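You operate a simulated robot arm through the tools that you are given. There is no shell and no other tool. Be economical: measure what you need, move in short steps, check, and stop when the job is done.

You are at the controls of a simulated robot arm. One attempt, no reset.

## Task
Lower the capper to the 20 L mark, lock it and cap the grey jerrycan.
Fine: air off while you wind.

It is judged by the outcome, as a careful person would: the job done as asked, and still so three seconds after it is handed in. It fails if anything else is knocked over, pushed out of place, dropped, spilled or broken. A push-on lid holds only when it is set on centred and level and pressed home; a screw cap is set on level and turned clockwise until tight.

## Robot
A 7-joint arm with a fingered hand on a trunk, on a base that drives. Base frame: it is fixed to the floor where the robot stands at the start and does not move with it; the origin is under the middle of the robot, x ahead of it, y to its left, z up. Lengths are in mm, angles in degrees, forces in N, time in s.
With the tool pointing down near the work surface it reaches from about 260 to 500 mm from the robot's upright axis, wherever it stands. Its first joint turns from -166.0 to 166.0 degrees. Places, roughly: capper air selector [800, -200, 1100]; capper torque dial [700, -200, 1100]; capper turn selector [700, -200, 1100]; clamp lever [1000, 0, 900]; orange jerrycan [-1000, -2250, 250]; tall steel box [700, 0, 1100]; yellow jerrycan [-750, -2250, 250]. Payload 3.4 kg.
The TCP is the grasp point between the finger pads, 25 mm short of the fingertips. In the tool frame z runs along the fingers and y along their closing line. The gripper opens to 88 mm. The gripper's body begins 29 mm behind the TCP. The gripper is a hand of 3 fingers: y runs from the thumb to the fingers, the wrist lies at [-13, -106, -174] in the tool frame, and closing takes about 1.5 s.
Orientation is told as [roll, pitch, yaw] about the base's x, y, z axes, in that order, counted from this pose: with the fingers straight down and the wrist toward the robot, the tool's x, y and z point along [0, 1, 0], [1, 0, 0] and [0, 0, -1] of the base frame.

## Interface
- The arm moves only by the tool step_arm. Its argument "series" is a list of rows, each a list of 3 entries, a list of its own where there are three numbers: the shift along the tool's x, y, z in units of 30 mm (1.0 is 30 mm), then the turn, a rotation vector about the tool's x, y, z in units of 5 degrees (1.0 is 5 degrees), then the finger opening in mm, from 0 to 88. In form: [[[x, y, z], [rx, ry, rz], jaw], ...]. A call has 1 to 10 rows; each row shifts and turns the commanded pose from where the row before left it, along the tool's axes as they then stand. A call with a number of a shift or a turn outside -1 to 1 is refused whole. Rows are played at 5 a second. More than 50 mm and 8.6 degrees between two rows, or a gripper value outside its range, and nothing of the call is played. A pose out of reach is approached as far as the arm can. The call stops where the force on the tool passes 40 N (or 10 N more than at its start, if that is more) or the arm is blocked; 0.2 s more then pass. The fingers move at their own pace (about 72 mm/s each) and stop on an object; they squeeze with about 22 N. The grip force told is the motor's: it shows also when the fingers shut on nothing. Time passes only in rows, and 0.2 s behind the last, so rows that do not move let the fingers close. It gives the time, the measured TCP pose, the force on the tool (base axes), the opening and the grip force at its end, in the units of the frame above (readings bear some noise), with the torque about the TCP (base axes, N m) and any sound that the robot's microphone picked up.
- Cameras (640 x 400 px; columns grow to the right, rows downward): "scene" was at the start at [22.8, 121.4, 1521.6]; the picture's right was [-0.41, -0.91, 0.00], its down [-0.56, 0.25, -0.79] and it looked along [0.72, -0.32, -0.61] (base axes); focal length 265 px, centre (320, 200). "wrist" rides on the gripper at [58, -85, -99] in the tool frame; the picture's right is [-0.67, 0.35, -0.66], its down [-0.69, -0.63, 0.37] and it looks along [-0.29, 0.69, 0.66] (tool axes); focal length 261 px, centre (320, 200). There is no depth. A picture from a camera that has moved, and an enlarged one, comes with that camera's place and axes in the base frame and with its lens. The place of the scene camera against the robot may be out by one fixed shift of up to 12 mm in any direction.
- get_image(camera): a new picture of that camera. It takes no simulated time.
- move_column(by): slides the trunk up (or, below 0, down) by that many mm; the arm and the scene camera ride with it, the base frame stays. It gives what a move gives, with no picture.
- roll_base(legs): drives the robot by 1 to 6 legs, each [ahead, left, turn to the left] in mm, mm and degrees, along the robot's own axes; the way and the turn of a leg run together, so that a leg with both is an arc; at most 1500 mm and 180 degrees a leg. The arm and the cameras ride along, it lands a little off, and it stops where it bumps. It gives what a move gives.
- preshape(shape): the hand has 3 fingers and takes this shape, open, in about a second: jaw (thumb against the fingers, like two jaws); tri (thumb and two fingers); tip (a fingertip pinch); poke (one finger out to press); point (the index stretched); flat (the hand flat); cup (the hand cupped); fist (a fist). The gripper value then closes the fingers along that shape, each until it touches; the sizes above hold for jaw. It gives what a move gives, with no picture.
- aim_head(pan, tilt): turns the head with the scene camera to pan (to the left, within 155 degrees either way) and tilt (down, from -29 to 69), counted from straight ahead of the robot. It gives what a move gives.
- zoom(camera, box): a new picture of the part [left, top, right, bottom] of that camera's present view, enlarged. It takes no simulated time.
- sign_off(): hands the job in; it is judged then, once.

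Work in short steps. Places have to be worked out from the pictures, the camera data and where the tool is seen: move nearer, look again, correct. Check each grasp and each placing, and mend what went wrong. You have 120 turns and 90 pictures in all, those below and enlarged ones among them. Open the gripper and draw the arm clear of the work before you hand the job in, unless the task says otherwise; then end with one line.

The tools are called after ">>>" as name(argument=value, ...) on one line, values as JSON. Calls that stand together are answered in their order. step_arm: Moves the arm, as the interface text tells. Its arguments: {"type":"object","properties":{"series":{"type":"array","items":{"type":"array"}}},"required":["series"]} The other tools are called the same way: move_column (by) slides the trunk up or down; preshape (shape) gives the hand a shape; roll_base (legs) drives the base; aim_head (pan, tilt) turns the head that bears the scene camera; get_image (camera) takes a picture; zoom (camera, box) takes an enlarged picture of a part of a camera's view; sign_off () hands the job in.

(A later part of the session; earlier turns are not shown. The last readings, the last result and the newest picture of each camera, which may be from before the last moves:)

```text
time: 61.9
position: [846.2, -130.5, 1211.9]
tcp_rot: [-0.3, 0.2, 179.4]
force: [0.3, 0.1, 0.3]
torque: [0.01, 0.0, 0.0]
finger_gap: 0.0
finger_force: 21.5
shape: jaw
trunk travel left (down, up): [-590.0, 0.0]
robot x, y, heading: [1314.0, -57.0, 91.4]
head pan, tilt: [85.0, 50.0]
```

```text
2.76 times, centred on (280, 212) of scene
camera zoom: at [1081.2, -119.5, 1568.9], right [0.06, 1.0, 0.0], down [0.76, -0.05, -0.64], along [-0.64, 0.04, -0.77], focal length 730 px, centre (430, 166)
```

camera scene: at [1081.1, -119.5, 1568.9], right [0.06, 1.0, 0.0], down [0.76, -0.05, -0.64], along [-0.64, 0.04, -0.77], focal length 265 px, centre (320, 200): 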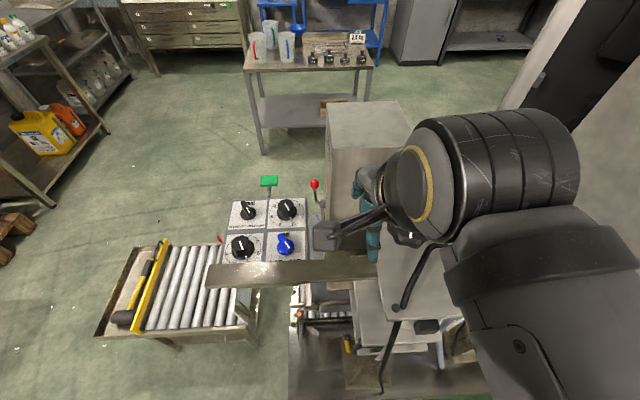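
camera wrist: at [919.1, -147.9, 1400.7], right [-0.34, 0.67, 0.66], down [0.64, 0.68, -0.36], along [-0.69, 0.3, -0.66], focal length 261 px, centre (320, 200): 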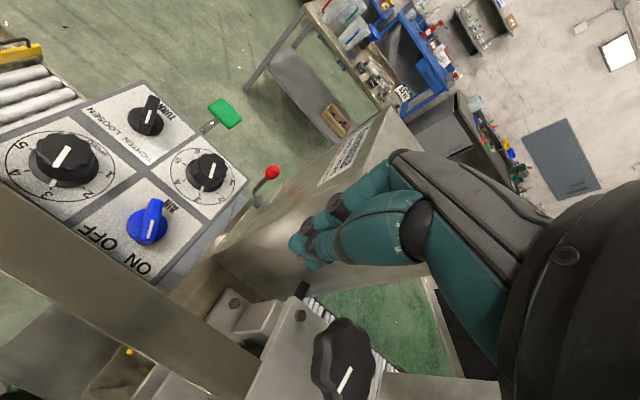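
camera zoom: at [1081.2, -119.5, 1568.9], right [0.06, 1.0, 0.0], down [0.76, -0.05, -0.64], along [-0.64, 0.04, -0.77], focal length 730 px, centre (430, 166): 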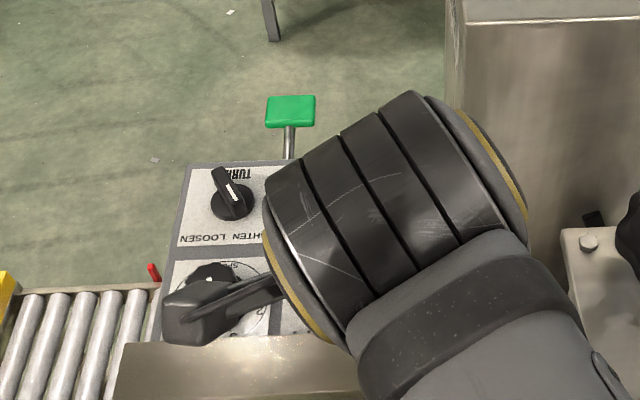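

The marked bar end is near (839,-158). I lower the tips to z≈1140 at (845,-130) and sweep toward -y in small steps to swing the knob to OFF.

>>> step_arm(series=[[[0, 0.05, 0.8], [0, 0, 0], 0], [[0, 0, 0.75], [0, 0, 0], 0], [[0.3, 0, 0], [0, 0, 0], 0], [[0.3, 0, 0], [0, 0, 0], 0], [[0.2, 0, 0], [0, 0, 0], 0], [[0.2, 0, 0], [0, 0, 0], 0], [[0, 0, 0], [0, 0, 0], 0]])

>>> zoom(camera="wrist", box=[100, 120, 420, 380])

```text
time: 63.5
position: [847.2, -160.9, 1166.0]
tcp_rot: [-0.4, 0.2, 179.4]
force: [13.7, 2.8, 3.5]
torque: [0.0, -0.23, 0.06]
finger_gap: 0.0
finger_force: 22.6
shape: jaw
trunk travel left (down, up): [-590.0, 0.0]
robot x, y, heading: [1312.7, -60.1, 91.6]
head pan, tilt: [85.0, 50.0]
```

```text
1.54 times, centred on (260, 250) of wrist
camera zoom: at [930.8, -220.7, 1264.6], right [-0.34, 0.67, 0.66], down [0.64, 0.68, -0.36], along [-0.69, 0.3, -0.66], focal length 401 px, centre (412, 123)
```

zoom: 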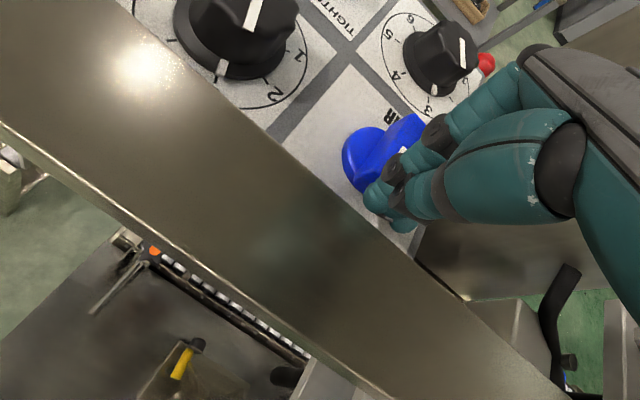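

The bar has swung partly; I continue a bit more in -y with small steps.

>>> step_arm(series=[[[0.2, 0, 0], [0, 0, 0], 0], [[0.2, 0, 0], [0, 0, 0], 0], [[0.15, 0, 0], [0, 0, 0], 0], [[0, 0, 0], [0, 0, 0], 0]])

>>> step_arm(series=[[[-0.8, 0, 0], [0, 0, 0], 0], [[-0.6, 0, -1], [0, 0, 0], 0], [[0, 0, -1], [0, 0, 0], 0], [[0, 0, -1], [0, 0, 0], 0]])

>>> zoom(camera="wrist", box=[0, 60, 320, 320])

```text
time: 64.5
position: [846.2, -173.3, 1164.8]
tcp_rot: [-0.3, 0.0, 179.2]
force: [12.4, 17.5, 2.4]
torque: [0.31, -0.21, -0.11]
finger_gap: 0.1
finger_force: 22.1
shape: jaw
trunk travel left (down, up): [-590.0, 0.0]
robot x, y, heading: [1312.8, -61.8, 91.5]
head pan, tilt: [85.0, 50.0]
```

```text
time: 65.5
position: [843.6, -137.0, 1254.5]
tcp_rot: [-0.3, 0.1, 179.5]
force: [-0.7, 0.4, -0.5]
torque: [0.02, 0.0, 0.0]
finger_gap: 0.0
finger_force: 21.7
shape: jaw
trunk travel left (down, up): [-590.0, 0.0]
robot x, y, heading: [1311.7, -56.0, 91.6]
head pan, tilt: [85.0, 50.0]
```

```text
1.54 times, centred on (160, 190) of wrist
camera zoom: at [928.1, -195.7, 1354.4], right [-0.34, 0.67, 0.66], down [0.64, 0.68, -0.36], along [-0.69, 0.3, -0.66], focal length 401 px, centre (566, 215)
```

zoom: 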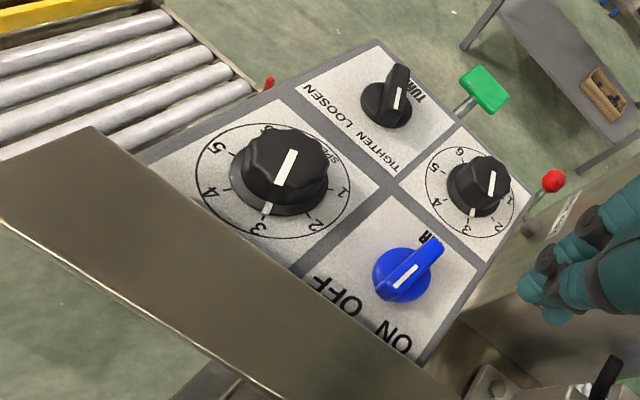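

The bar is now at about −9°, between ON and OFF (OFF ≈ −33°); the tips slid past its end. I repeat nearer the pivot (x≈835).

>>> step_arm(series=[[[0, 0.29, 1], [0, 0, 0], 0], [[0, 0, 1], [0, 0, 0], 0], [[0, 0, 1], [0, 0, 0], 0], [[0.3, 0, 0], [0, 0, 0], 0], [[0.3, 0, 0], [0, 0, 0], 0], [[0.2, 0, 0], [0, 0, 0], 0], [[0.15, 0, 0], [0, 0, 0], 0], [[0.15, 0, 0], [0, 0, 0], 0], [[0, 0, 0], [0, 0, 0], 0]])

>>> zoom(camera="wrist", box=[100, 120, 420, 380])

```text
time: 67.5
position: [836.7, -159.7, 1165.8]
tcp_rot: [-0.4, 0.2, 179.1]
force: [7.5, 35.1, -0.9]
torque: [0.61, -0.14, 0.08]
finger_gap: 0.0
finger_force: 22.1
shape: jaw
trunk travel left (down, up): [-590.0, 0.0]
robot x, y, heading: [1308.9, -56.0, 91.6]
head pan, tilt: [85.0, 50.0]
```

```text
1.54 times, centred on (260, 250) of wrist
camera zoom: at [919.2, -219.3, 1264.5], right [-0.34, 0.67, 0.66], down [0.64, 0.68, -0.36], along [-0.69, 0.3, -0.66], focal length 401 px, centre (412, 123)
```

zoom: 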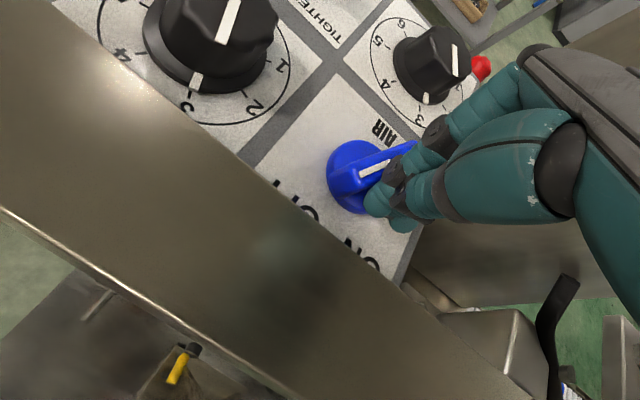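

Force has built to 35 N with the bar at about −25…−30°. I draw off and check where it rests.

>>> step_arm(series=[[[-0.7, 0, 0], [0, 0, 0], 0], [[-0.3, 0, -1], [0, 0, 0], 0], [[0, 0, -1], [0, 0, 0], 0], [[0, 0, -1], [0, 0, 0], 0]])

>>> zoom(camera="wrist", box=[100, 120, 300, 280])

```text
time: 68.5
position: [836.2, -138.6, 1254.8]
tcp_rot: [-0.4, 0.1, 179.4]
force: [0.0, 0.9, -0.8]
torque: [-0.01, 0.0, 0.02]
finger_gap: 0.0
finger_force: 22.0
shape: jaw
trunk travel left (down, up): [-590.0, 0.0]
robot x, y, heading: [1308.5, -59.1, 91.8]
head pan, tilt: [85.0, 50.0]
```

```text
2.50 times, centred on (200, 200) of wrist
camera zoom: at [918.7, -198.7, 1354.1], right [-0.34, 0.67, 0.66], down [0.64, 0.68, -0.36], along [-0.69, 0.3, -0.66], focal length 652 px, centre (620, 200)
```

zoom: 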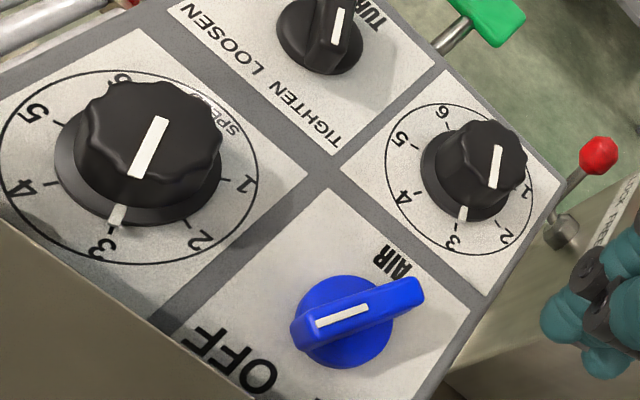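

AIR now rests at OFF (bar at −34°, aligned with OFF). Next the clamp lever: I draw the hand back to x≈1050 and look at it with the scene and wrist cameras.

>>> step_arm(series=[[[0, -1, 0], [0, 0, 0], 40], [[0, -1, 0], [0, 0, 0], 40], [[0, -1, 0], [0, 0, 0], 40], [[0, -1, 0], [0, 0, 0], 40], [[0.5, -1, 0], [0, 0, 0], 40], [[0.5, -1, 0], [0, 0, 0], 40], [[0.5, -1, 0], [0, 0, 0], 40], [[0.5, 0, 0], [0, 0, 0], 40]])

>>> aim_head(pan=85, tilt=62)

>>> get_image(camera="scene")

>>> get_image(camera="wrist")

```text
time: 69.5
position: [944.6, -74.6, 1260.1]
tcp_rot: [3.1, 0.7, 169.5]
force: [0.3, 0.1, -0.2]
torque: [-0.01, 0.0, 0.04]
finger_gap: 39.9
finger_force: 0.1
shape: jaw
trunk travel left (down, up): [-590.0, 0.0]
robot x, y, heading: [1314.0, -56.1, 91.5]
head pan, tilt: [85.0, 50.0]
stopped in row 5: the arm was blocked; the commanded pose is now the measured one
```

```text
time: 70.3
position: [945.2, -74.0, 1260.6]
tcp_rot: [3.2, 0.7, 169.6]
force: [0.2, -0.3, -0.6]
torque: [0.01, 0.01, 0.01]
finger_gap: 39.8
finger_force: 0.0
shape: jaw
trunk travel left (down, up): [-590.0, 0.0]
robot x, y, heading: [1309.9, -58.8, 91.6]
head pan, tilt: [85.0, 62.0]
```

```text
46 pictures are left
camera scene: at [1093.8, -120.3, 1554.0], right [0.06, 1.0, 0.0], down [0.88, -0.05, -0.47], along [-0.47, 0.03, -0.88], focal length 265 px, centre (320, 200)
```

scene: 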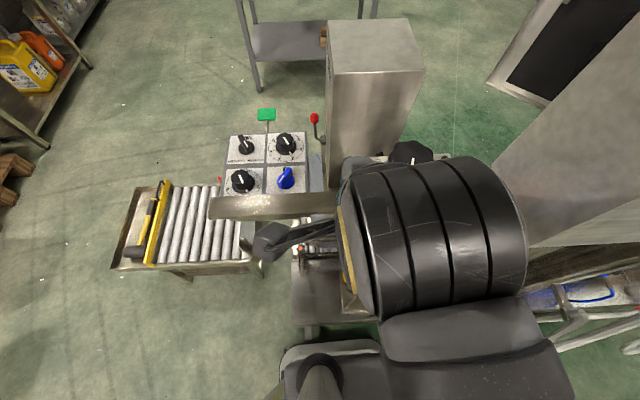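

```text
45 pictures are left
camera wrist: at [1017.4, -141.6, 1363.9], right [-0.22, 0.76, 0.61], down [0.74, 0.54, -0.39], along [-0.63, 0.37, -0.68], focal length 261 px, centre (320, 200)
```

wrist: 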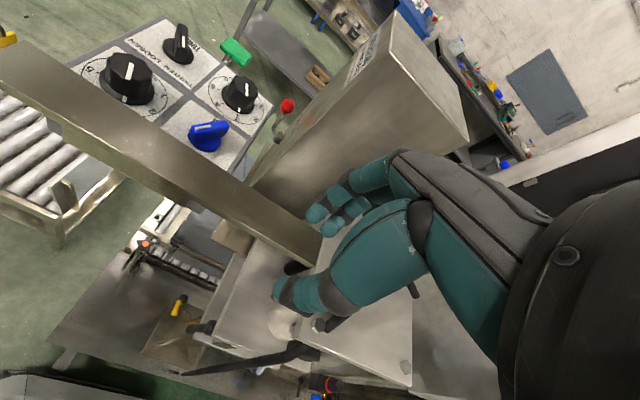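

At this height the arm can't fold further, so I back the base away from the frame and look at the clamp directly.

>>> roll_base(legs=[[0, -330, 0]])

>>> move_column(by=-350)

>>> aim_head(pan=85, tilt=30)

>>> get_image(camera="scene")

```text
time: 72.5
position: [1275.5, -65.7, 1261.0]
tcp_rot: [3.1, 0.8, 169.5]
force: [0.5, 1.2, -0.7]
torque: [0.03, 0.02, 0.0]
finger_gap: 40.0
finger_force: 0.1
shape: jaw
trunk travel left (down, up): [-590.0, 0.0]
robot x, y, heading: [1639.2, -51.5, 91.6]
head pan, tilt: [85.0, 62.0]
```

```text
time: 75.9
position: [1274.8, -65.7, 909.8]
tcp_rot: [3.1, 0.7, 169.6]
force: [0.5, -0.4, -0.3]
torque: [0.03, 0.01, -0.02]
finger_gap: 39.8
finger_force: 0.2
shape: jaw
trunk travel left (down, up): [-240.0, 350.0]
robot x, y, heading: [1639.3, -49.5, 91.4]
head pan, tilt: [85.0, 62.0]
```

```text
time: 76.9
position: [1274.9, -64.9, 910.2]
tcp_rot: [3.1, 0.8, 169.7]
force: [-0.2, 0.0, 0.0]
torque: [-0.01, -0.02, -0.01]
finger_gap: 39.9
finger_force: 0.1
shape: jaw
trunk travel left (down, up): [-240.0, 350.0]
robot x, y, heading: [1638.8, -47.2, 91.9]
head pan, tilt: [85.0, 30.0]
```

```text
44 pictures are left
camera scene: at [1397.5, -109.5, 1248.3], right [0.06, 1.0, 0.0], down [0.5, -0.03, -0.87], along [-0.86, 0.05, -0.5], focal length 265 px, centre (320, 200)
```

scene: 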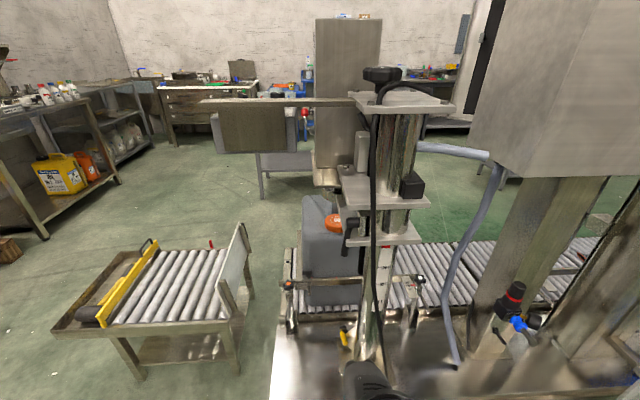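

>>> zoom(camera="scene", box=[325, 170, 435, 280])

>>> get_image(camera="wrist")

```text
3.64 times, centred on (380, 225) of scene
camera zoom: at [1397.5, -109.5, 1248.3], right [0.06, 1.0, 0.0], down [0.5, -0.03, -0.87], along [-0.86, 0.05, -0.5], focal length 963 px, centre (102, 109)
```

zoom: 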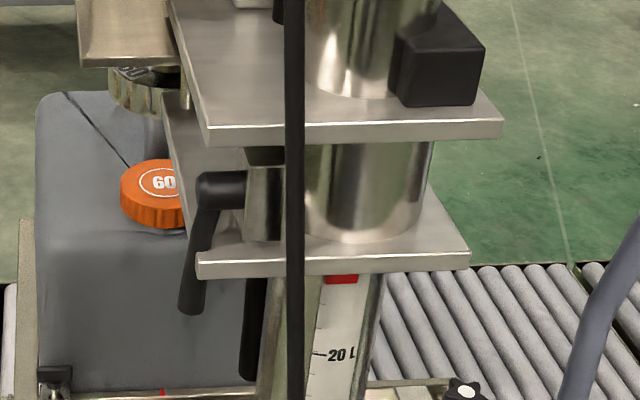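

```text
42 pictures are left
camera wrist: at [1347.1, -132.3, 1013.7], right [-0.22, 0.76, 0.61], down [0.74, 0.54, -0.39], along [-0.63, 0.37, -0.68], focal length 261 px, centre (320, 200)
```

wrist: 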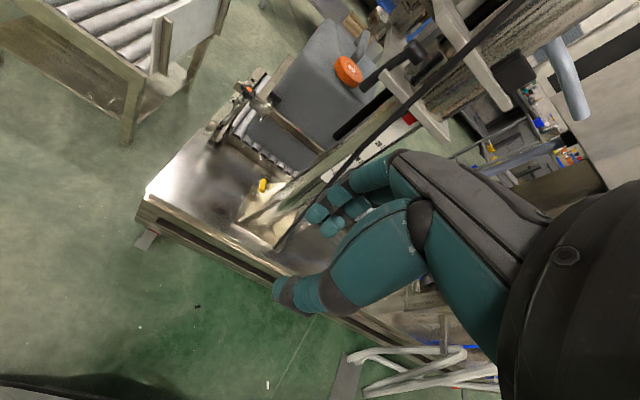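

The red index under the lower plate sits ~50 mm above the 20 L line; the clamp lever hub is near (930,-10,912), its tip near (952,-30,849). I'll grip the lever tip with fingers pointing -x, closing along y, so I turn the hand here in free space: yaw first.

>>> step_arm(series=[[[0, 0, 0], [0, 0, 1], 60], [[0, 0, 0], [0, 0, 1], 60], [[0, 0, 0], [0, 0, 1], 60], [[0, 0, 0], [0, 0, 1], 60], [[0, 0, 0], [0, 0, 1], 60], [[0, 0, 0], [0, 0, 1], 60], [[0, 0, 0], [0, 0, 1], 60], [[0, 0, 0], [0, 0, 1], 60], [[0, 0, 0], [0, 0, 1], 60], [[0, 0, 0], [0, 0, 1], 60]])

>>> step_arm(series=[[[0, 0, 0], [0, 0, 1], 60], [[0, 0, 0], [0, 0, 1], 60], [[0, 0, 0], [0, 0, 1], 60], [[0, 0, 0], [0, 0, 1], 60], [[0, 0, 0], [0, 0, 1], 60], [[0, 0, 0], [0, 0, 1], 60]])

```text
time: 78.1
position: [1272.3, -6.1, 923.0]
tcp_rot: [5.2, 2.0, 136.8]
force: [-0.4, -0.3, 0.1]
torque: [-0.01, -0.02, 0.03]
finger_gap: 59.6
finger_force: 0.0
shape: jaw
trunk travel left (down, up): [-240.0, 350.0]
robot x, y, heading: [1639.3, -45.8, 91.7]
head pan, tilt: [85.0, 30.0]
stopped in row 6: the arm was blocked; the commanded pose is now the measured one
```

```text
time: 79.5
position: [1272.6, -1.2, 923.0]
tcp_rot: [3.7, 4.8, 106.4]
force: [-0.5, 0.4, 0.2]
torque: [0.01, 0.02, 0.02]
finger_gap: 60.0
finger_force: 0.0
shape: jaw
trunk travel left (down, up): [-240.0, 350.0]
robot x, y, heading: [1643.2, -44.7, 91.8]
head pan, tilt: [85.0, 30.0]
```

Now I pitch the fingers toward the machine (ry +90) while moving outward a little.

>>> step_arm(series=[[[0.8, 0, 0], [0, 1, 0.5], 60], [[0.8, 0, 0.1], [0, 1, 0.5], 60], [[0.7, 0, 0.1], [0, 1, 0.5], 60], [[0.7, 0, 0.2], [0, 1, 0.5], 60], [[0.6, 0, 0.2], [0, 1, 0.5], 60], [[0.5, 0, 0.3], [0, 1, 0.5], 60], [[0.4, 0, 0.3], [0, 1, 0], 60], [[0.3, 0, 0.3], [0, 1, 0], 60], [[0.3, 0, 0.3], [0, 1, 0], 60]])

>>> step_arm(series=[[[0.2, 0, 0.3], [0, 1, 0], 60], [[0.2, 0, 0.3], [0, 1, 0], 60], [[0.2, 0, 0.3], [0, 1, 0], 60], [[0.1, 0, 0.3], [0, 1, 0], 60], [[0, 0, 0.2], [0, 1, 0], 60], [[0, 0, 0.2], [0, 1, 0], 60], [[0, 0, 0.2], [0, 1, 0], 60], [[0, 0, 0.2], [0, 1, 0], 60], [[0, 0, 0], [0, 1, 0], 60]])

```text
time: 80.4
position: [1207.0, 7.6, 953.1]
tcp_rot: [23.9, 15.2, 99.5]
force: [-0.1, 0.7, -0.4]
torque: [-0.01, 0.02, 0.02]
finger_gap: 59.7
finger_force: 0.1
shape: jaw
trunk travel left (down, up): [-240.0, 350.0]
robot x, y, heading: [1642.0, -50.3, 91.5]
head pan, tilt: [85.0, 30.0]
stopped in row 4: the arm was blocked; the commanded pose is now the measured one
```

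```text
time: 81.9
position: [1180.1, 90.0, 954.7]
tcp_rot: [61.4, 19.8, 90.6]
force: [-0.3, 0.9, -0.7]
torque: [0.01, -0.01, 0.01]
finger_gap: 59.8
finger_force: 0.2
shape: jaw
trunk travel left (down, up): [-240.0, 350.0]
robot x, y, heading: [1643.1, -45.9, 91.5]
head pan, tilt: [85.0, 30.0]
stopped in row 7: the arm was blocked; the commanded pose is now the measured one
```

The hand now points −x and ~27° down with the closing line near y — about what I need. I extend outwards and to y≈−35, then look.

>>> step_arm(series=[[[0.07, -0.78, 0.72], [0, 0, 0], 60], [[0.07, -0.78, 0.72], [0, 0, 0], 60], [[0.07, -0.78, 0.72], [0, 0, 0], 60], [[0.07, -0.78, 0.72], [0, 0, 0], 60], [[0.07, -0.78, 0.72], [0, 0, 0], 60]])

>>> get_image(camera="wrist")

```text
time: 82.5
position: [1196.0, 152.5, 1008.7]
tcp_rot: [68.9, 21.4, 81.3]
force: [-0.5, -0.2, 0.4]
torque: [0.0, 0.0, 0.01]
finger_gap: 59.7
finger_force: 0.0
shape: jaw
trunk travel left (down, up): [-240.0, 350.0]
robot x, y, heading: [1639.4, -52.6, 91.6]
head pan, tilt: [85.0, 30.0]
stopped in row 2: the arm was blocked; the commanded pose is now the measured one
```

```text
41 pictures are left
camera wrist: at [1260.0, 96.7, 1123.9], right [0.87, 0.05, -0.49], down [-0.22, -0.84, -0.49], along [-0.44, 0.54, -0.72], focal length 261 px, centre (320, 200)
```

wrist: 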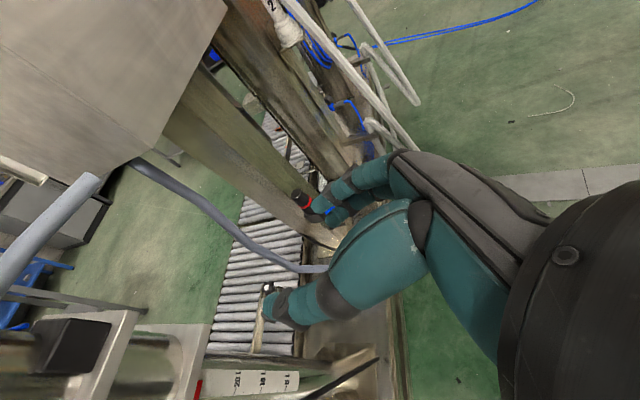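

That orientation runs into joint limits. I undo it: pitch the fingers back down, and will then use another approach (fingers toward +y, closing along x) from a more southerly stand.

>>> step_arm(series=[[[0, 0, -0.3], [0, -1, 0], 60], [[0, 0, -0.3], [0, -1, 0], 60], [[0, -0.3, 0], [0, -1, 0], 60], [[0, -0.3, 0], [0, -1, 0], 60], [[0, -0.5, 0], [0, -1, 0], 60], [[0, -0.5, 0], [0, -1, 0], 60], [[0, -0.5, 0], [0, -1, 0], 60], [[0, -0.5, 0], [0, -1, 0], 60], [[0, -0.5, 0], [0, -1, 0], 60], [[0, -0.5, 0], [0, -1, 0], 60]])

>>> step_arm(series=[[[0, 0, 0], [0, -1, -1], 60], [[0, 0, 0], [0, -1, -1], 60], [[0, 0, 0], [0, 0, -1], 60]])

```text
time: 84.7
position: [1207.3, 60.2, 1026.6]
tcp_rot: [21.3, 21.3, 81.4]
force: [0.8, -0.5, 0.2]
torque: [-0.01, 0.01, 0.01]
finger_gap: 59.9
finger_force: 0.0
shape: jaw
out of reach, approached as far as the arm can: row 9, 10
trunk travel left (down, up): [-240.0, 350.0]
robot x, y, heading: [1639.9, -48.1, 91.6]
head pan, tilt: [85.0, 30.0]
```

```text
time: 85.5
position: [1216.9, 61.7, 1011.4]
tcp_rot: [13.9, 17.3, 96.6]
force: [0.2, 0.3, -0.4]
torque: [-0.06, -0.02, 0.0]
finger_gap: 59.8
finger_force: 0.1
shape: jaw
out of reach, approached as far as the arm can: row 1, 2
trunk travel left (down, up): [-240.0, 350.0]
robot x, y, heading: [1639.4, -49.6, 91.6]
head pan, tilt: [85.0, 30.0]
```

Levelling and turning yaw back to ~180.

>>> step_arm(series=[[[0, 0, 0], [0, 0, -1], 60], [[0, 0, 0], [0, 0, -1], 60], [[0, 0, 0], [0, 0, -1], 60], [[0, 0, 0], [0, 0, -1], 60], [[0, 0, 0], [0, 0, -1], 60], [[0, 0, 0], [0, 0, -1], 60], [[0, 0, 0], [0, 0, -1], 60], [[0, 0, 0], [0, 0, -1], 60], [[0, 0, 0], [0, 0, -1], 60], [[0, 0, 0], [0, 0, -1], 60]])

>>> step_arm(series=[[[0, 0, 0], [-0.85, -0.7, 0], 60], [[0, 0, 0], [-0.85, -0.7, 0], 60], [[0, 0, 0], [-0.85, -0.7, 0], 60], [[0, 0, 0], [-0.85, -0.7, 0], 60], [[0, 0, 0], [0, 0, -1], 60], [[0, 0, 0], [0, 0, -1], 60], [[0, 0, 0], [0, 0, -1], 60], [[0, 0, 0], [0, 0, -1], 60], [[0, 0, 0], [0, 0, -1], 60], [[0, 0, 0], [0, 0, -1], 60]])

```text
time: 87.7
position: [1218.5, 62.0, 1012.1]
tcp_rot: [22.0, 0.9, 144.8]
force: [-0.9, -0.1, -0.1]
torque: [0.0, -0.02, -0.01]
finger_gap: 59.7
finger_force: 0.1
shape: jaw
trunk travel left (down, up): [-240.0, 350.0]
robot x, y, heading: [1639.8, -46.0, 91.8]
head pan, tilt: [85.0, 30.0]
```

```text
time: 89.9
position: [1217.7, 61.6, 1012.3]
tcp_rot: [-0.5, -17.5, 171.5]
force: [-0.4, -0.2, -0.1]
torque: [0.02, 0.01, 0.0]
finger_gap: 59.7
finger_force: 0.0
shape: jaw
trunk travel left (down, up): [-240.0, 350.0]
robot x, y, heading: [1643.4, -52.2, 91.6]
head pan, tilt: [85.0, 30.0]
```

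>>> step_arm(series=[[[0, 0, 0], [0.87, 0, -0.4], 60], [[0, 0, 0], [0.87, 0, -0.4], 60], [[0, 0, 0], [0.87, 0, -0.4], 60], [[0, 0, 0], [0.87, 0, -0.4], 60], [[-0.5, 0, 0], [0, -1, 0], 60], [[-0.5, 0, 0], [0, -1, 0], 60], [[-0.5, 0, 0], [0, -1, 0], 60], [[-0.5, 0, 0], [0, -1, 0], 60], [[-0.5, 0, 0], [0, -1, 0], 60], [[-0.5, 0, 0], [0, -1, 0], 60]])

>>> step_arm(series=[[[-0.5, 0, 0], [0, -1, 0], 60], [[-0.5, 0, 0], [0, -1, 0], 60], [[-0.5, 0, 0], [0, -1, 0], 60], [[-0.5, 0, 0], [0, -1, 0], 60], [[-0.5, 0, 0], [0, -1, 0], 60], [[-0.5, 0, 0], [0, -1, 0], 60]])

```text
time: 92.1
position: [1217.5, 148.9, 1033.3]
tcp_rot: [-31.7, 0.1, 179.3]
force: [0.4, 0.3, -0.3]
torque: [0.02, 0.0, 0.04]
finger_gap: 59.4
finger_force: 0.0
shape: jaw
trunk travel left (down, up): [-240.0, 350.0]
robot x, y, heading: [1642.8, -50.4, 92.0]
head pan, tilt: [85.0, 30.0]
```

```text
time: 93.5
position: [1220.5, 210.4, 1095.7]
tcp_rot: [-61.6, 0.2, 179.3]
force: [0.2, -0.7, 0.3]
torque: [0.02, 0.01, 0.03]
finger_gap: 60.0
finger_force: 0.1
shape: jaw
trunk travel left (down, up): [-240.0, 350.0]
robot x, y, heading: [1636.9, -51.2, 91.7]
head pan, tilt: [85.0, 30.0]
```

This orientation works (fingers toward +y, 60° tilted). I add 10° more, lower the trunk so the hand is at lever height, and drive to bring the hand ~80 mm south of the lever tip.

>>> step_arm(series=[[[0, 0, 0], [0, -1, 0], 60], [[0, 0, 0], [0, -1, 0], 60]])

>>> roll_base(legs=[[-340, 0, -1.7]])

>>> move_column(by=-215)

>>> roll_base(legs=[[0, 200, 0]])

>>> aim_head(pan=60, tilt=20)

>>> get_image(camera="scene")

>>> get_image(camera="wrist")

```text
time: 94.1
position: [1219.3, 210.9, 1096.5]
tcp_rot: [-71.8, 0.1, 179.3]
force: [0.2, 0.5, 0.4]
torque: [-0.02, -0.02, 0.0]
finger_gap: 59.7
finger_force: 0.0
shape: jaw
trunk travel left (down, up): [-240.0, 350.0]
robot x, y, heading: [1639.2, -48.7, 91.3]
head pan, tilt: [85.0, 30.0]
```

```text
time: 96.3
position: [1231.2, -116.7, 1095.6]
tcp_rot: [-71.6, 0.2, 177.5]
force: [0.6, 0.8, 0.1]
torque: [0.01, -0.01, -0.04]
finger_gap: 59.6
finger_force: 0.0
shape: jaw
trunk travel left (down, up): [-240.0, 350.0]
robot x, y, heading: [1645.1, -388.2, 90.2]
head pan, tilt: [85.0, 30.0]
```

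```text
time: 98.6
position: [1232.0, -118.4, 881.6]
tcp_rot: [-71.6, 0.0, 177.5]
force: [-0.1, 0.1, 0.2]
torque: [-0.02, 0.04, -0.04]
finger_gap: 59.7
finger_force: 0.1
shape: jaw
trunk travel left (down, up): [-25.0, 565.0]
robot x, y, heading: [1639.4, -388.5, 89.5]
head pan, tilt: [85.0, 30.0]
```

```text
time: 100.2
position: [1031.7, -117.2, 880.3]
tcp_rot: [-71.7, 0.1, 177.6]
force: [0.2, 0.4, -0.1]
torque: [0.0, -0.03, 0.0]
finger_gap: 59.6
finger_force: 0.0
shape: jaw
trunk travel left (down, up): [-25.0, 565.0]
robot x, y, heading: [1445.7, -388.8, 90.1]
head pan, tilt: [85.0, 30.0]
```

```text
time: 101.1
position: [1033.2, -118.1, 879.7]
tcp_rot: [-71.6, 0.1, 177.5]
force: [-0.9, -0.5, 0.1]
torque: [-0.01, -0.02, 0.01]
finger_gap: 59.9
finger_force: 0.2
shape: jaw
trunk travel left (down, up): [-25.0, 565.0]
robot x, y, heading: [1442.2, -388.4, 90.1]
head pan, tilt: [60.0, 20.0]
```

```text
40 pictures are left
camera scene: at [1210.4, -404.8, 1049.4], right [0.5, 0.87, 0.0], down [0.3, -0.17, -0.94], along [-0.81, 0.47, -0.34], focal length 265 px, centre (320, 200)
```

scene: 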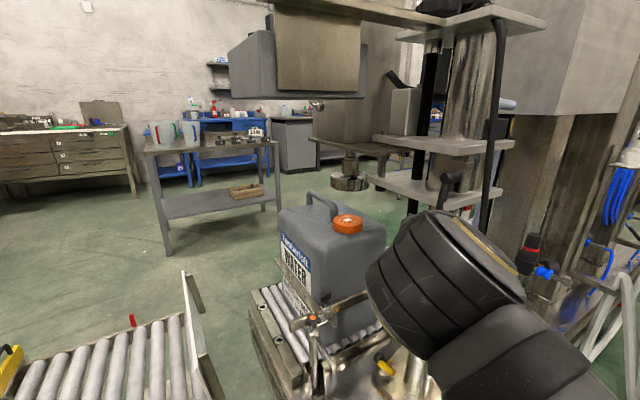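

```text
39 pictures are left
camera wrist: at [1112.1, -233.9, 857.0], right [-0.37, -0.4, 0.84], down [0.65, 0.54, 0.54], along [-0.66, 0.75, 0.06], focal length 261 px, centre (320, 200)
```

wrist: 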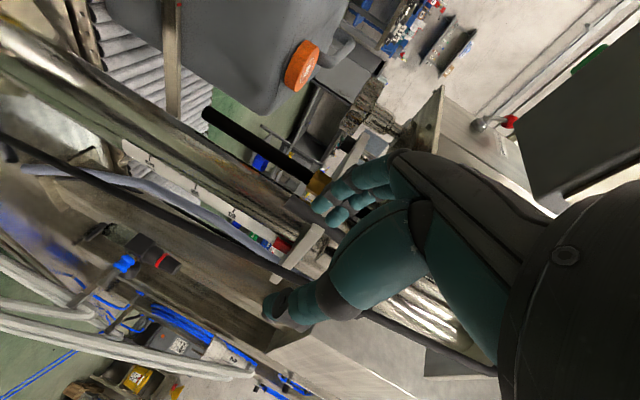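

>>> zoom(camera="scene", box=[370, 120, 530, 230])

>>> zoom(camera="wrist", box=[180, 100, 420, 340])

```text
3.64 times, centred on (450, 175) of scene
camera zoom: at [1210.4, -404.8, 1049.4], right [0.5, 0.87, 0.0], down [0.3, -0.17, -0.94], along [-0.81, 0.47, -0.34], focal length 963 px, centre (-153, 291)
```

zoom: 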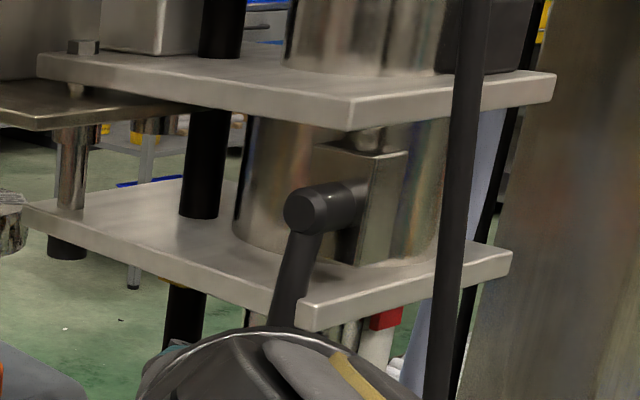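

```text
1.67 times, centred on (300, 220) of wrist
camera zoom: at [1112.1, -233.9, 857.0], right [-0.37, -0.4, 0.84], down [0.65, 0.54, 0.54], along [-0.66, 0.75, 0.06], focal length 434 px, centre (353, 167)
```

zoom: 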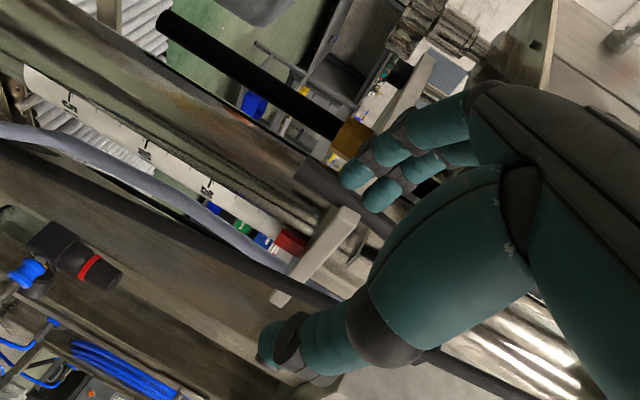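

The lever is seen hanging vertically at x≈960, y≈−33, z 850–910. I line up in x and advance partway with open fingers (straddling in x), then check.

>>> step_arm(series=[[[0, 0.8, 0], [0, 0, 0], 60], [[0, 0.8, 0], [0, 0, 0], 60], [[0, 0.83, 0], [0, 0, 0], 60], [[-0.1, 0, 0.5], [0, 0, 0], 60], [[-0.1, 0, 0.5], [0, 0, 0], 60], [[0, 0, 0], [0, 0, 0], 60]])

>>> zoom(camera="wrist", box=[180, 100, 420, 340])

```text
time: 102.5
position: [959.7, -83.4, 876.6]
tcp_rot: [-71.5, 0.2, 177.7]
force: [0.0, 0.0, 0.0]
torque: [0.02, -0.02, 0.0]
finger_gap: 59.9
finger_force: 0.0
shape: jaw
trunk travel left (down, up): [-25.0, 565.0]
robot x, y, heading: [1444.8, -393.7, 90.1]
head pan, tilt: [60.0, 20.0]
```

```text
1.67 times, centred on (300, 220) of wrist
camera zoom: at [1040.1, -200.2, 853.1], right [-0.37, -0.4, 0.84], down [0.65, 0.54, 0.54], along [-0.66, 0.75, 0.06], focal length 434 px, centre (353, 167)
```

zoom: 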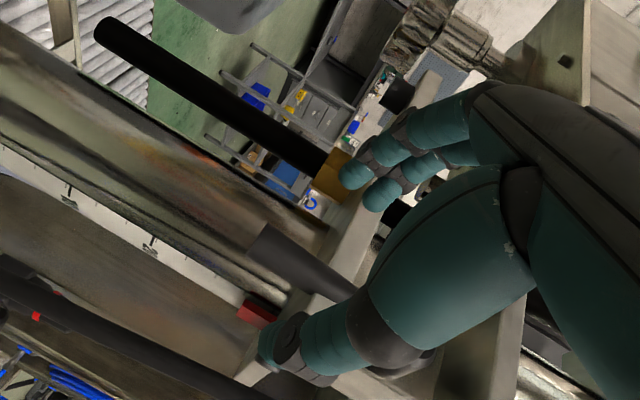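

The lever tip reads at (955,−33,847). I advance to bring it between the pads and close.

>>> step_arm(series=[[[0, 0.17, 0.5], [0, 0, 0], 60], [[0, 0, 0.5], [0, 0, 0], 60], [[0, 0, 0.55], [0, 0, 0], 60], [[0, 0, 0], [0, 0, 0], 60]])

>>> zoom(camera="wrist", box=[180, 100, 420, 340])

```text
time: 103.5
position: [957.7, -38.8, 862.8]
tcp_rot: [-71.6, 0.2, 177.6]
force: [-0.3, -1.0, 0.1]
torque: [0.03, 0.05, -0.02]
finger_gap: 59.9
finger_force: 0.1
shape: jaw
trunk travel left (down, up): [-25.0, 565.0]
robot x, y, heading: [1445.1, -386.5, 89.9]
head pan, tilt: [60.0, 20.0]
```

```text
1.67 times, centred on (300, 220) of wrist
camera zoom: at [1037.2, -155.7, 839.0], right [-0.37, -0.4, 0.84], down [0.65, 0.54, 0.54], along [-0.66, 0.75, 0.06], focal length 434 px, centre (353, 167)
```

zoom: 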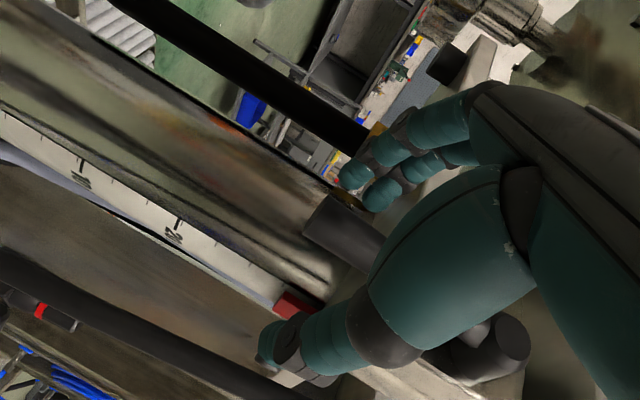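

The lever is between the pads; I close on it.

>>> step_arm(series=[[[0, 0, 0], [0, 0, 0], 10], [[0, 0, 0], [0, 0, 0], 5], [[0, 0, 0], [0, 0, 0], 5], [[0, 0, 0], [0, 0, 0], 5], [[0, 0, 0], [0, 0, 0], 5], [[0, 0, 0], [0, 0, 0], 5]])

>>> step_arm(series=[[[0, -0.2, 0], [0, 0, 0], 5], [[0, -0.2, 0], [0, 0, 0], 5], [[-0.02, -0.2, -0.01], [0, 0, 0], 5], [[0, 0, 0], [0, 0, 0], 5]])

```text
time: 104.9
position: [957.4, -40.1, 863.2]
tcp_rot: [-71.6, 0.1, 177.6]
force: [-0.7, 0.0, 0.8]
torque: [-0.02, 0.0, 0.01]
finger_gap: 5.7
finger_force: 0.0
shape: jaw
trunk travel left (down, up): [-25.0, 565.0]
robot x, y, heading: [1446.0, -389.1, 89.9]
head pan, tilt: [60.0, 20.0]
```

```text
time: 105.9
position: [974.8, -40.9, 863.3]
tcp_rot: [-71.6, 0.1, 177.6]
force: [-1.6, 2.3, 2.8]
torque: [0.07, -0.03, -0.01]
finger_gap: 5.5
finger_force: 0.0
shape: jaw
trunk travel left (down, up): [-25.0, 565.0]
robot x, y, heading: [1444.7, -387.6, 90.1]
head pan, tilt: [60.0, 20.0]
```

The fingers closed on nothing (gap 5.7). I look at where the lever is.

>>> get_image(camera="wrist")

```text
34 pictures are left
camera wrist: at [1055.1, -156.9, 839.7], right [-0.37, -0.4, 0.84], down [0.65, 0.54, 0.54], along [-0.66, 0.75, 0.06], focal length 261 px, centre (320, 200)
```

wrist: 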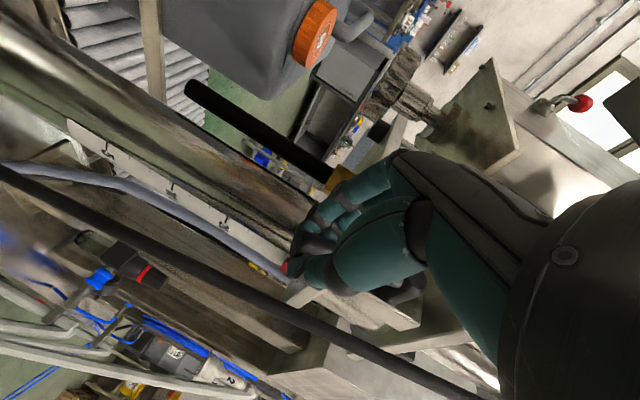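

>>> zoom(camera="wrist", box=[250, 160, 450, 320])

>>> zoom(camera="scene", box=[370, 120, 530, 230])

```text
2.50 times, centred on (350, 240) of wrist
camera zoom: at [1055.1, -156.9, 839.7], right [-0.37, -0.4, 0.84], down [0.65, 0.54, 0.54], along [-0.66, 0.75, 0.06], focal length 652 px, centre (245, 100)
```

zoom: 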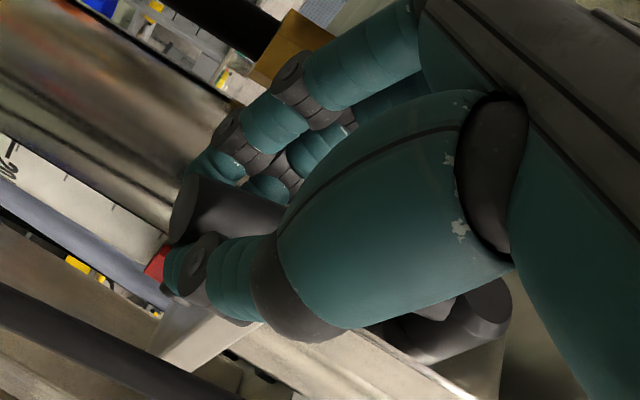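

```text
3.64 times, centred on (450, 175) of scene
camera zoom: at [1210.4, -404.6, 1049.5], right [0.5, 0.87, 0.0], down [0.3, -0.17, -0.94], along [-0.81, 0.47, -0.34], focal length 963 px, centre (-153, 291)
```

zoom: 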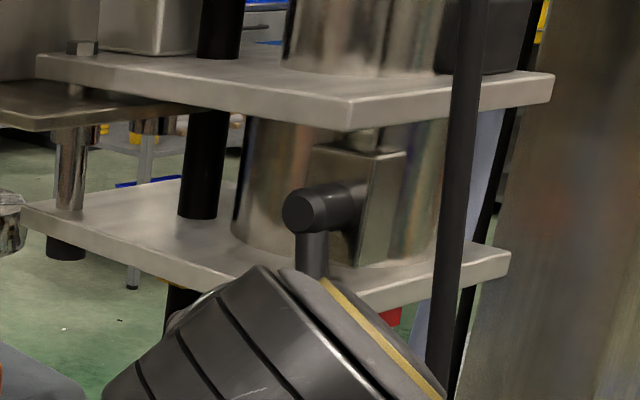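

The lever is in fact held between the fingers, and it has followed (it now hangs straight down). I keep turning it the same way in an arc: 5° and ~4.4 mm per row.

>>> step_arm(series=[[[0, -0.15, 0], [0, 0, -1], 0], [[0, -0.15, 0], [0, 0, -1], 0], [[0, -0.15, 0], [0, 0, -1], 0], [[0, -0.15, 0], [0, 0, -1], 0], [[0, -0.15, 0], [0, 0, -1], 0], [[0, -0.15, 0], [0, 0, -1], 0], [[0, -0.15, 0], [0, 0, -1], 0], [[0, -0.15, 0], [0, 0, -1], 0]])

>>> zoom(camera="scene", box=[370, 120, 530, 230])

```text
time: 107.7
position: [1022.1, -59.0, 851.7]
tcp_rot: [-66.4, 37.8, -167.3]
force: [-0.4, -0.3, -0.7]
torque: [0.01, -0.01, 0.01]
finger_gap: 4.3
finger_force: 22.0
shape: jaw
out of reach, approached as far as the arm can: row 6, 7, 8
trunk travel left (down, up): [-25.0, 565.0]
robot x, y, heading: [1444.6, -392.5, 90.0]
head pan, tilt: [60.0, 20.0]
```

```text
3.64 times, centred on (450, 175) of scene
camera zoom: at [1210.5, -405.0, 1049.4], right [0.5, 0.87, 0.0], down [0.3, -0.17, -0.94], along [-0.81, 0.47, -0.34], focal length 963 px, centre (-153, 291)
```

zoom: 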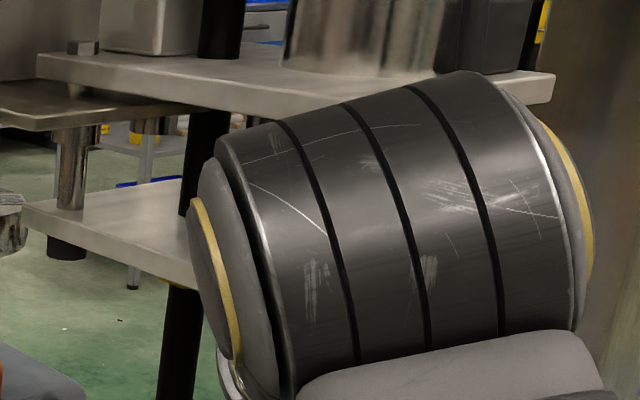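

The arm ran out of range and slipped off the lever. I open, draw back, and look at the lever.

>>> step_arm(series=[[[0, -0.3, -0.8], [0, 0, 1], 30], [[0, -0.3, -0.8], [0, 0, 1], 30], [[0, -0.5, -0.8], [0, 0, 1], 30], [[0, -0.8, -0.5], [0, 0, 1], 30], [[0, -0.8, 0], [0, 0, 1], 30], [[0, -0.8, 0], [0, 0, 1], 30]])

>>> zoom(camera="scene", box=[370, 120, 530, 230])

>>> get_image(camera="wrist")

```text
time: 109.1
position: [1081.8, -122.8, 969.8]
tcp_rot: [-71.1, 9.6, -179.3]
force: [0.7, 0.2, 0.5]
torque: [-0.01, 0.02, -0.05]
finger_gap: 29.4
finger_force: 0.1
shape: jaw
out of reach, approached as far as the arm can: row 1, 2, 3, 4, 5, 6
trunk travel left (down, up): [-25.0, 565.0]
robot x, y, heading: [1447.1, -384.6, 90.1]
head pan, tilt: [60.0, 20.0]
```

```text
3.64 times, centred on (450, 175) of scene
camera zoom: at [1210.3, -404.7, 1049.4], right [0.5, 0.87, 0.0], down [0.3, -0.17, -0.94], along [-0.81, 0.47, -0.34], focal length 963 px, centre (-153, 291)
```

zoom: 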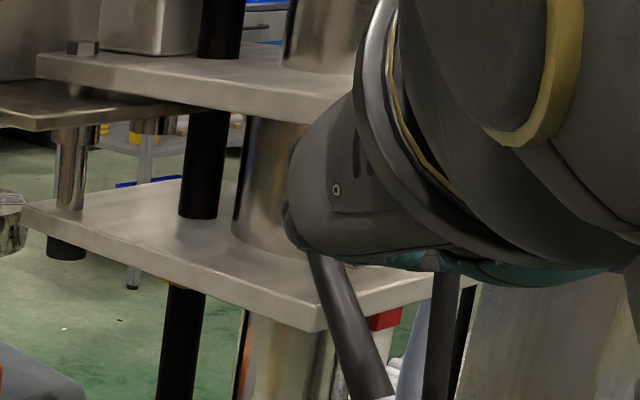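

```text
29 pictures are left
camera wrist: at [1169.5, -235.5, 961.3], right [-0.48, -0.41, 0.78], down [0.52, 0.57, 0.63], along [-0.7, 0.71, -0.06], focal length 261 px, centre (320, 200)
```

wrist: 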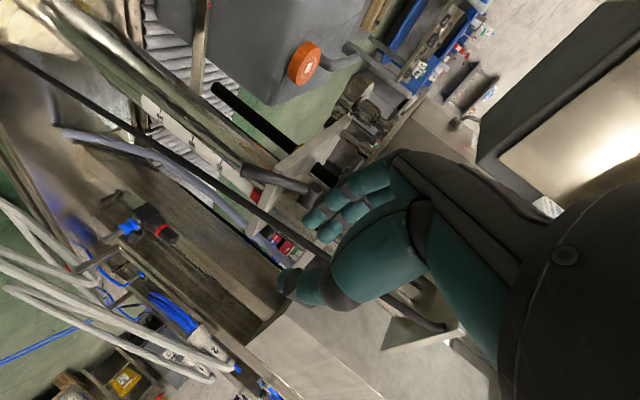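

The lever now leans ~26° toward +x, i.e. swung ~35° in the loosening sense. I'll push it further from its −x side, using closed fingers and small base/trunk moves: first restore the reachable pose south of the lever.

>>> step_arm(series=[[[0, 0, 0], [-0.31, 0, 0.91], 0], [[0, 0, 0], [-0.31, 0, 0.91], 0], [[0.78, 0.92, 0.37], [0, 0, 0], 0], [[0.78, 0.92, 0.37], [0, 0, 0], 0], [[0.78, 0.92, 0.37], [0, 0, 0], 0], [[0.78, 0.92, 0.37], [0, 0, 0], 0], [[0, 0, 0], [0, 0, 0], 0]])

```text
time: 110.7
position: [950.8, -110.4, 901.2]
tcp_rot: [-71.3, 0.0, -179.2]
force: [-0.5, -0.3, 0.4]
torque: [0.01, 0.03, 0.01]
finger_gap: 0.0
finger_force: 21.8
shape: jaw
out of reach, approached as far as the arm can: row 1, 2, 3, 4, 5
trunk travel left (down, up): [-25.0, 565.0]
robot x, y, heading: [1448.3, -391.1, 90.2]
head pan, tilt: [60.0, 20.0]
```

>>> move_column(by=-25)

>>> step_arm(series=[[[0.32, -0.55, 0.1], [0, 0, 0], 0], [[-0.25, 0, 0.76], [0, 0, 0], 0], [[-0.25, 0, 0.76], [0, 0, 0], 0], [[-0.25, 0, 0.76], [0, 0, 0], 0], [[0, 0, 0], [0, 0, 0], 0]])

>>> zoom(camera="wrist", box=[200, 120, 440, 320])

```text
time: 111.4
position: [949.5, -110.9, 876.0]
tcp_rot: [-71.2, 0.0, -179.1]
force: [0.9, 0.1, -0.5]
torque: [0.02, 0.01, 0.03]
finger_gap: 0.0
finger_force: 21.8
shape: jaw
trunk travel left (down, up): [0.0, 590.0]
robot x, y, heading: [1445.5, -388.7, 90.1]
head pan, tilt: [60.0, 20.0]
```

```text
time: 112.6
position: [954.9, -38.5, 866.9]
tcp_rot: [-71.2, 0.1, -179.2]
force: [-1.1, -5.4, -4.2]
torque: [0.0, -0.09, 0.09]
finger_gap: 0.2
finger_force: 21.8
shape: jaw
out of reach, approached as far as the arm can: row 1, 3, 4
trunk travel left (down, up): [0.0, 590.0]
robot x, y, heading: [1446.7, -389.2, 90.1]
head pan, tilt: [60.0, 20.0]
```

```text
2.00 times, centred on (320, 220) of wrist
camera zoom: at [1041.1, -150.6, 844.6], right [-0.34, -0.41, 0.84], down [0.62, 0.58, 0.53], along [-0.7, 0.71, 0.06], focal length 521 px, centre (320, 160)
```

zoom: 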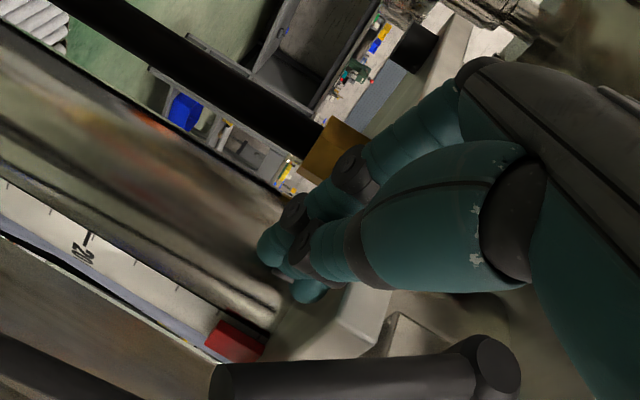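

The lever lies just on the +x side of my closed fingers. I drag the base right (+x) with small trunk rises to swing the lever further.

>>> roll_base(legs=[[0, -50, 0]])

>>> move_column(by=18)

>>> roll_base(legs=[[0, -25, 0]])

>>> move_column(by=25)

>>> zoom(camera="wrist", box=[160, 80, 480, 360])

```text
time: 113.5
position: [1007.0, -39.1, 869.7]
tcp_rot: [-71.3, 0.0, -179.3]
force: [0.2, 0.2, -1.1]
torque: [0.02, 0.05, 0.01]
finger_gap: 0.0
finger_force: 21.8
shape: jaw
trunk travel left (down, up): [0.0, 590.0]
robot x, y, heading: [1497.9, -390.1, 89.4]
head pan, tilt: [60.0, 20.0]
```

```text
time: 114.2
position: [1007.2, -38.3, 885.7]
tcp_rot: [-71.3, 0.0, -179.3]
force: [0.4, -0.1, -3.1]
torque: [-0.05, -0.02, 0.02]
finger_gap: 0.2
finger_force: 21.9
shape: jaw
trunk travel left (down, up): [-18.0, 572.0]
robot x, y, heading: [1498.0, -388.0, 89.8]
head pan, tilt: [60.0, 20.0]
```

```text
time: 115.0
position: [1031.3, -38.5, 886.4]
tcp_rot: [-71.2, 0.0, -179.3]
force: [0.4, 0.2, -0.5]
torque: [0.02, -0.03, -0.01]
finger_gap: 0.0
finger_force: 21.9
shape: jaw
trunk travel left (down, up): [-18.0, 572.0]
robot x, y, heading: [1520.6, -388.0, 90.1]
head pan, tilt: [60.0, 20.0]
```

```text
time: 115.7
position: [1029.7, -36.5, 911.0]
tcp_rot: [-71.3, 0.0, -179.3]
force: [2.2, -1.9, -6.7]
torque: [-0.04, -0.04, 0.0]
finger_gap: 0.2
finger_force: 22.4
shape: jaw
trunk travel left (down, up): [-43.0, 547.0]
robot x, y, heading: [1520.7, -388.3, 89.8]
head pan, tilt: [60.0, 20.0]
```

```text
1.43 times, centred on (320, 220) of wrist
camera zoom: at [1117.3, -149.8, 888.2], right [-0.34, -0.41, 0.84], down [0.62, 0.57, 0.53], along [-0.7, 0.71, 0.06], focal length 372 px, centre (320, 171)
```

zoom: 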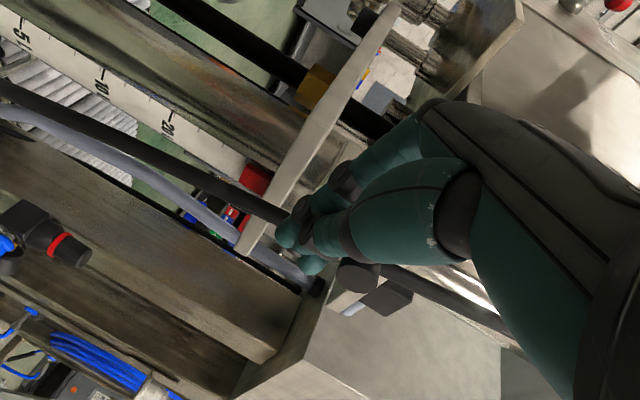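

Lever should be well over now. I draw the hand out, back the base off, and check the lever with the scene camera.

>>> step_arm(series=[[[0.2, 0, -1], [0, 0, 0], 0], [[0.2, 0, -1], [0, 0, 0], 0], [[0.2, 0, -1], [0, 0, 0], 0]])

>>> roll_base(legs=[[0, -150, 0]])

>>> aim_head(pan=52, tilt=20)

>>> get_image(camera="scene")

```text
time: 116.5
position: [1030.6, -128.3, 926.1]
tcp_rot: [-71.3, 0.0, -179.4]
force: [0.3, 0.3, 0.7]
torque: [0.01, 0.01, 0.01]
finger_gap: 0.0
finger_force: 22.2
shape: jaw
out of reach, approached as far as the arm can: row 3
trunk travel left (down, up): [-43.0, 547.0]
robot x, y, heading: [1521.1, -393.5, 89.8]
head pan, tilt: [60.0, 20.0]
```

```text
time: 117.9
position: [1181.1, -127.6, 926.2]
tcp_rot: [-71.3, -0.1, -179.3]
force: [-0.1, 0.1, 0.3]
torque: [-0.01, -0.03, 0.02]
finger_gap: 0.0
finger_force: 21.9
shape: jaw
trunk travel left (down, up): [-43.0, 547.0]
robot x, y, heading: [1672.4, -394.0, 90.2]
head pan, tilt: [60.0, 20.0]
```

```text
time: 118.6
position: [1181.3, -129.5, 925.9]
tcp_rot: [-71.3, 0.0, -179.3]
force: [-0.2, -0.8, -0.4]
torque: [0.0, 0.0, -0.01]
finger_gap: 0.0
finger_force: 21.5
shape: jaw
trunk travel left (down, up): [-43.0, 547.0]
robot x, y, heading: [1671.0, -387.9, 89.9]
head pan, tilt: [52.0, 20.0]
```

```text
26 pictures are left
camera scene: at [1444.0, -394.3, 1067.4], right [0.61, 0.79, 0.0], down [0.27, -0.21, -0.94], along [-0.74, 0.58, -0.34], focal length 265 px, centre (320, 200)
```

scene: 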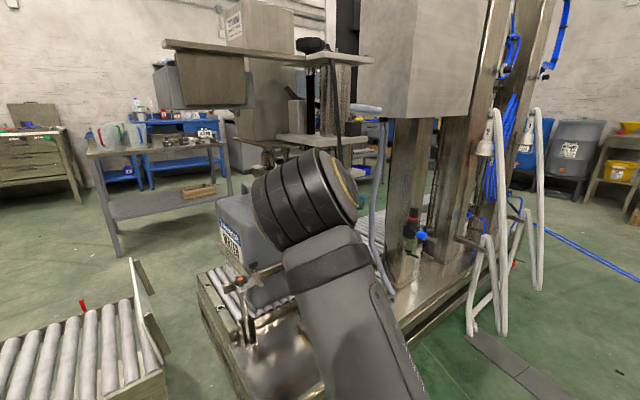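

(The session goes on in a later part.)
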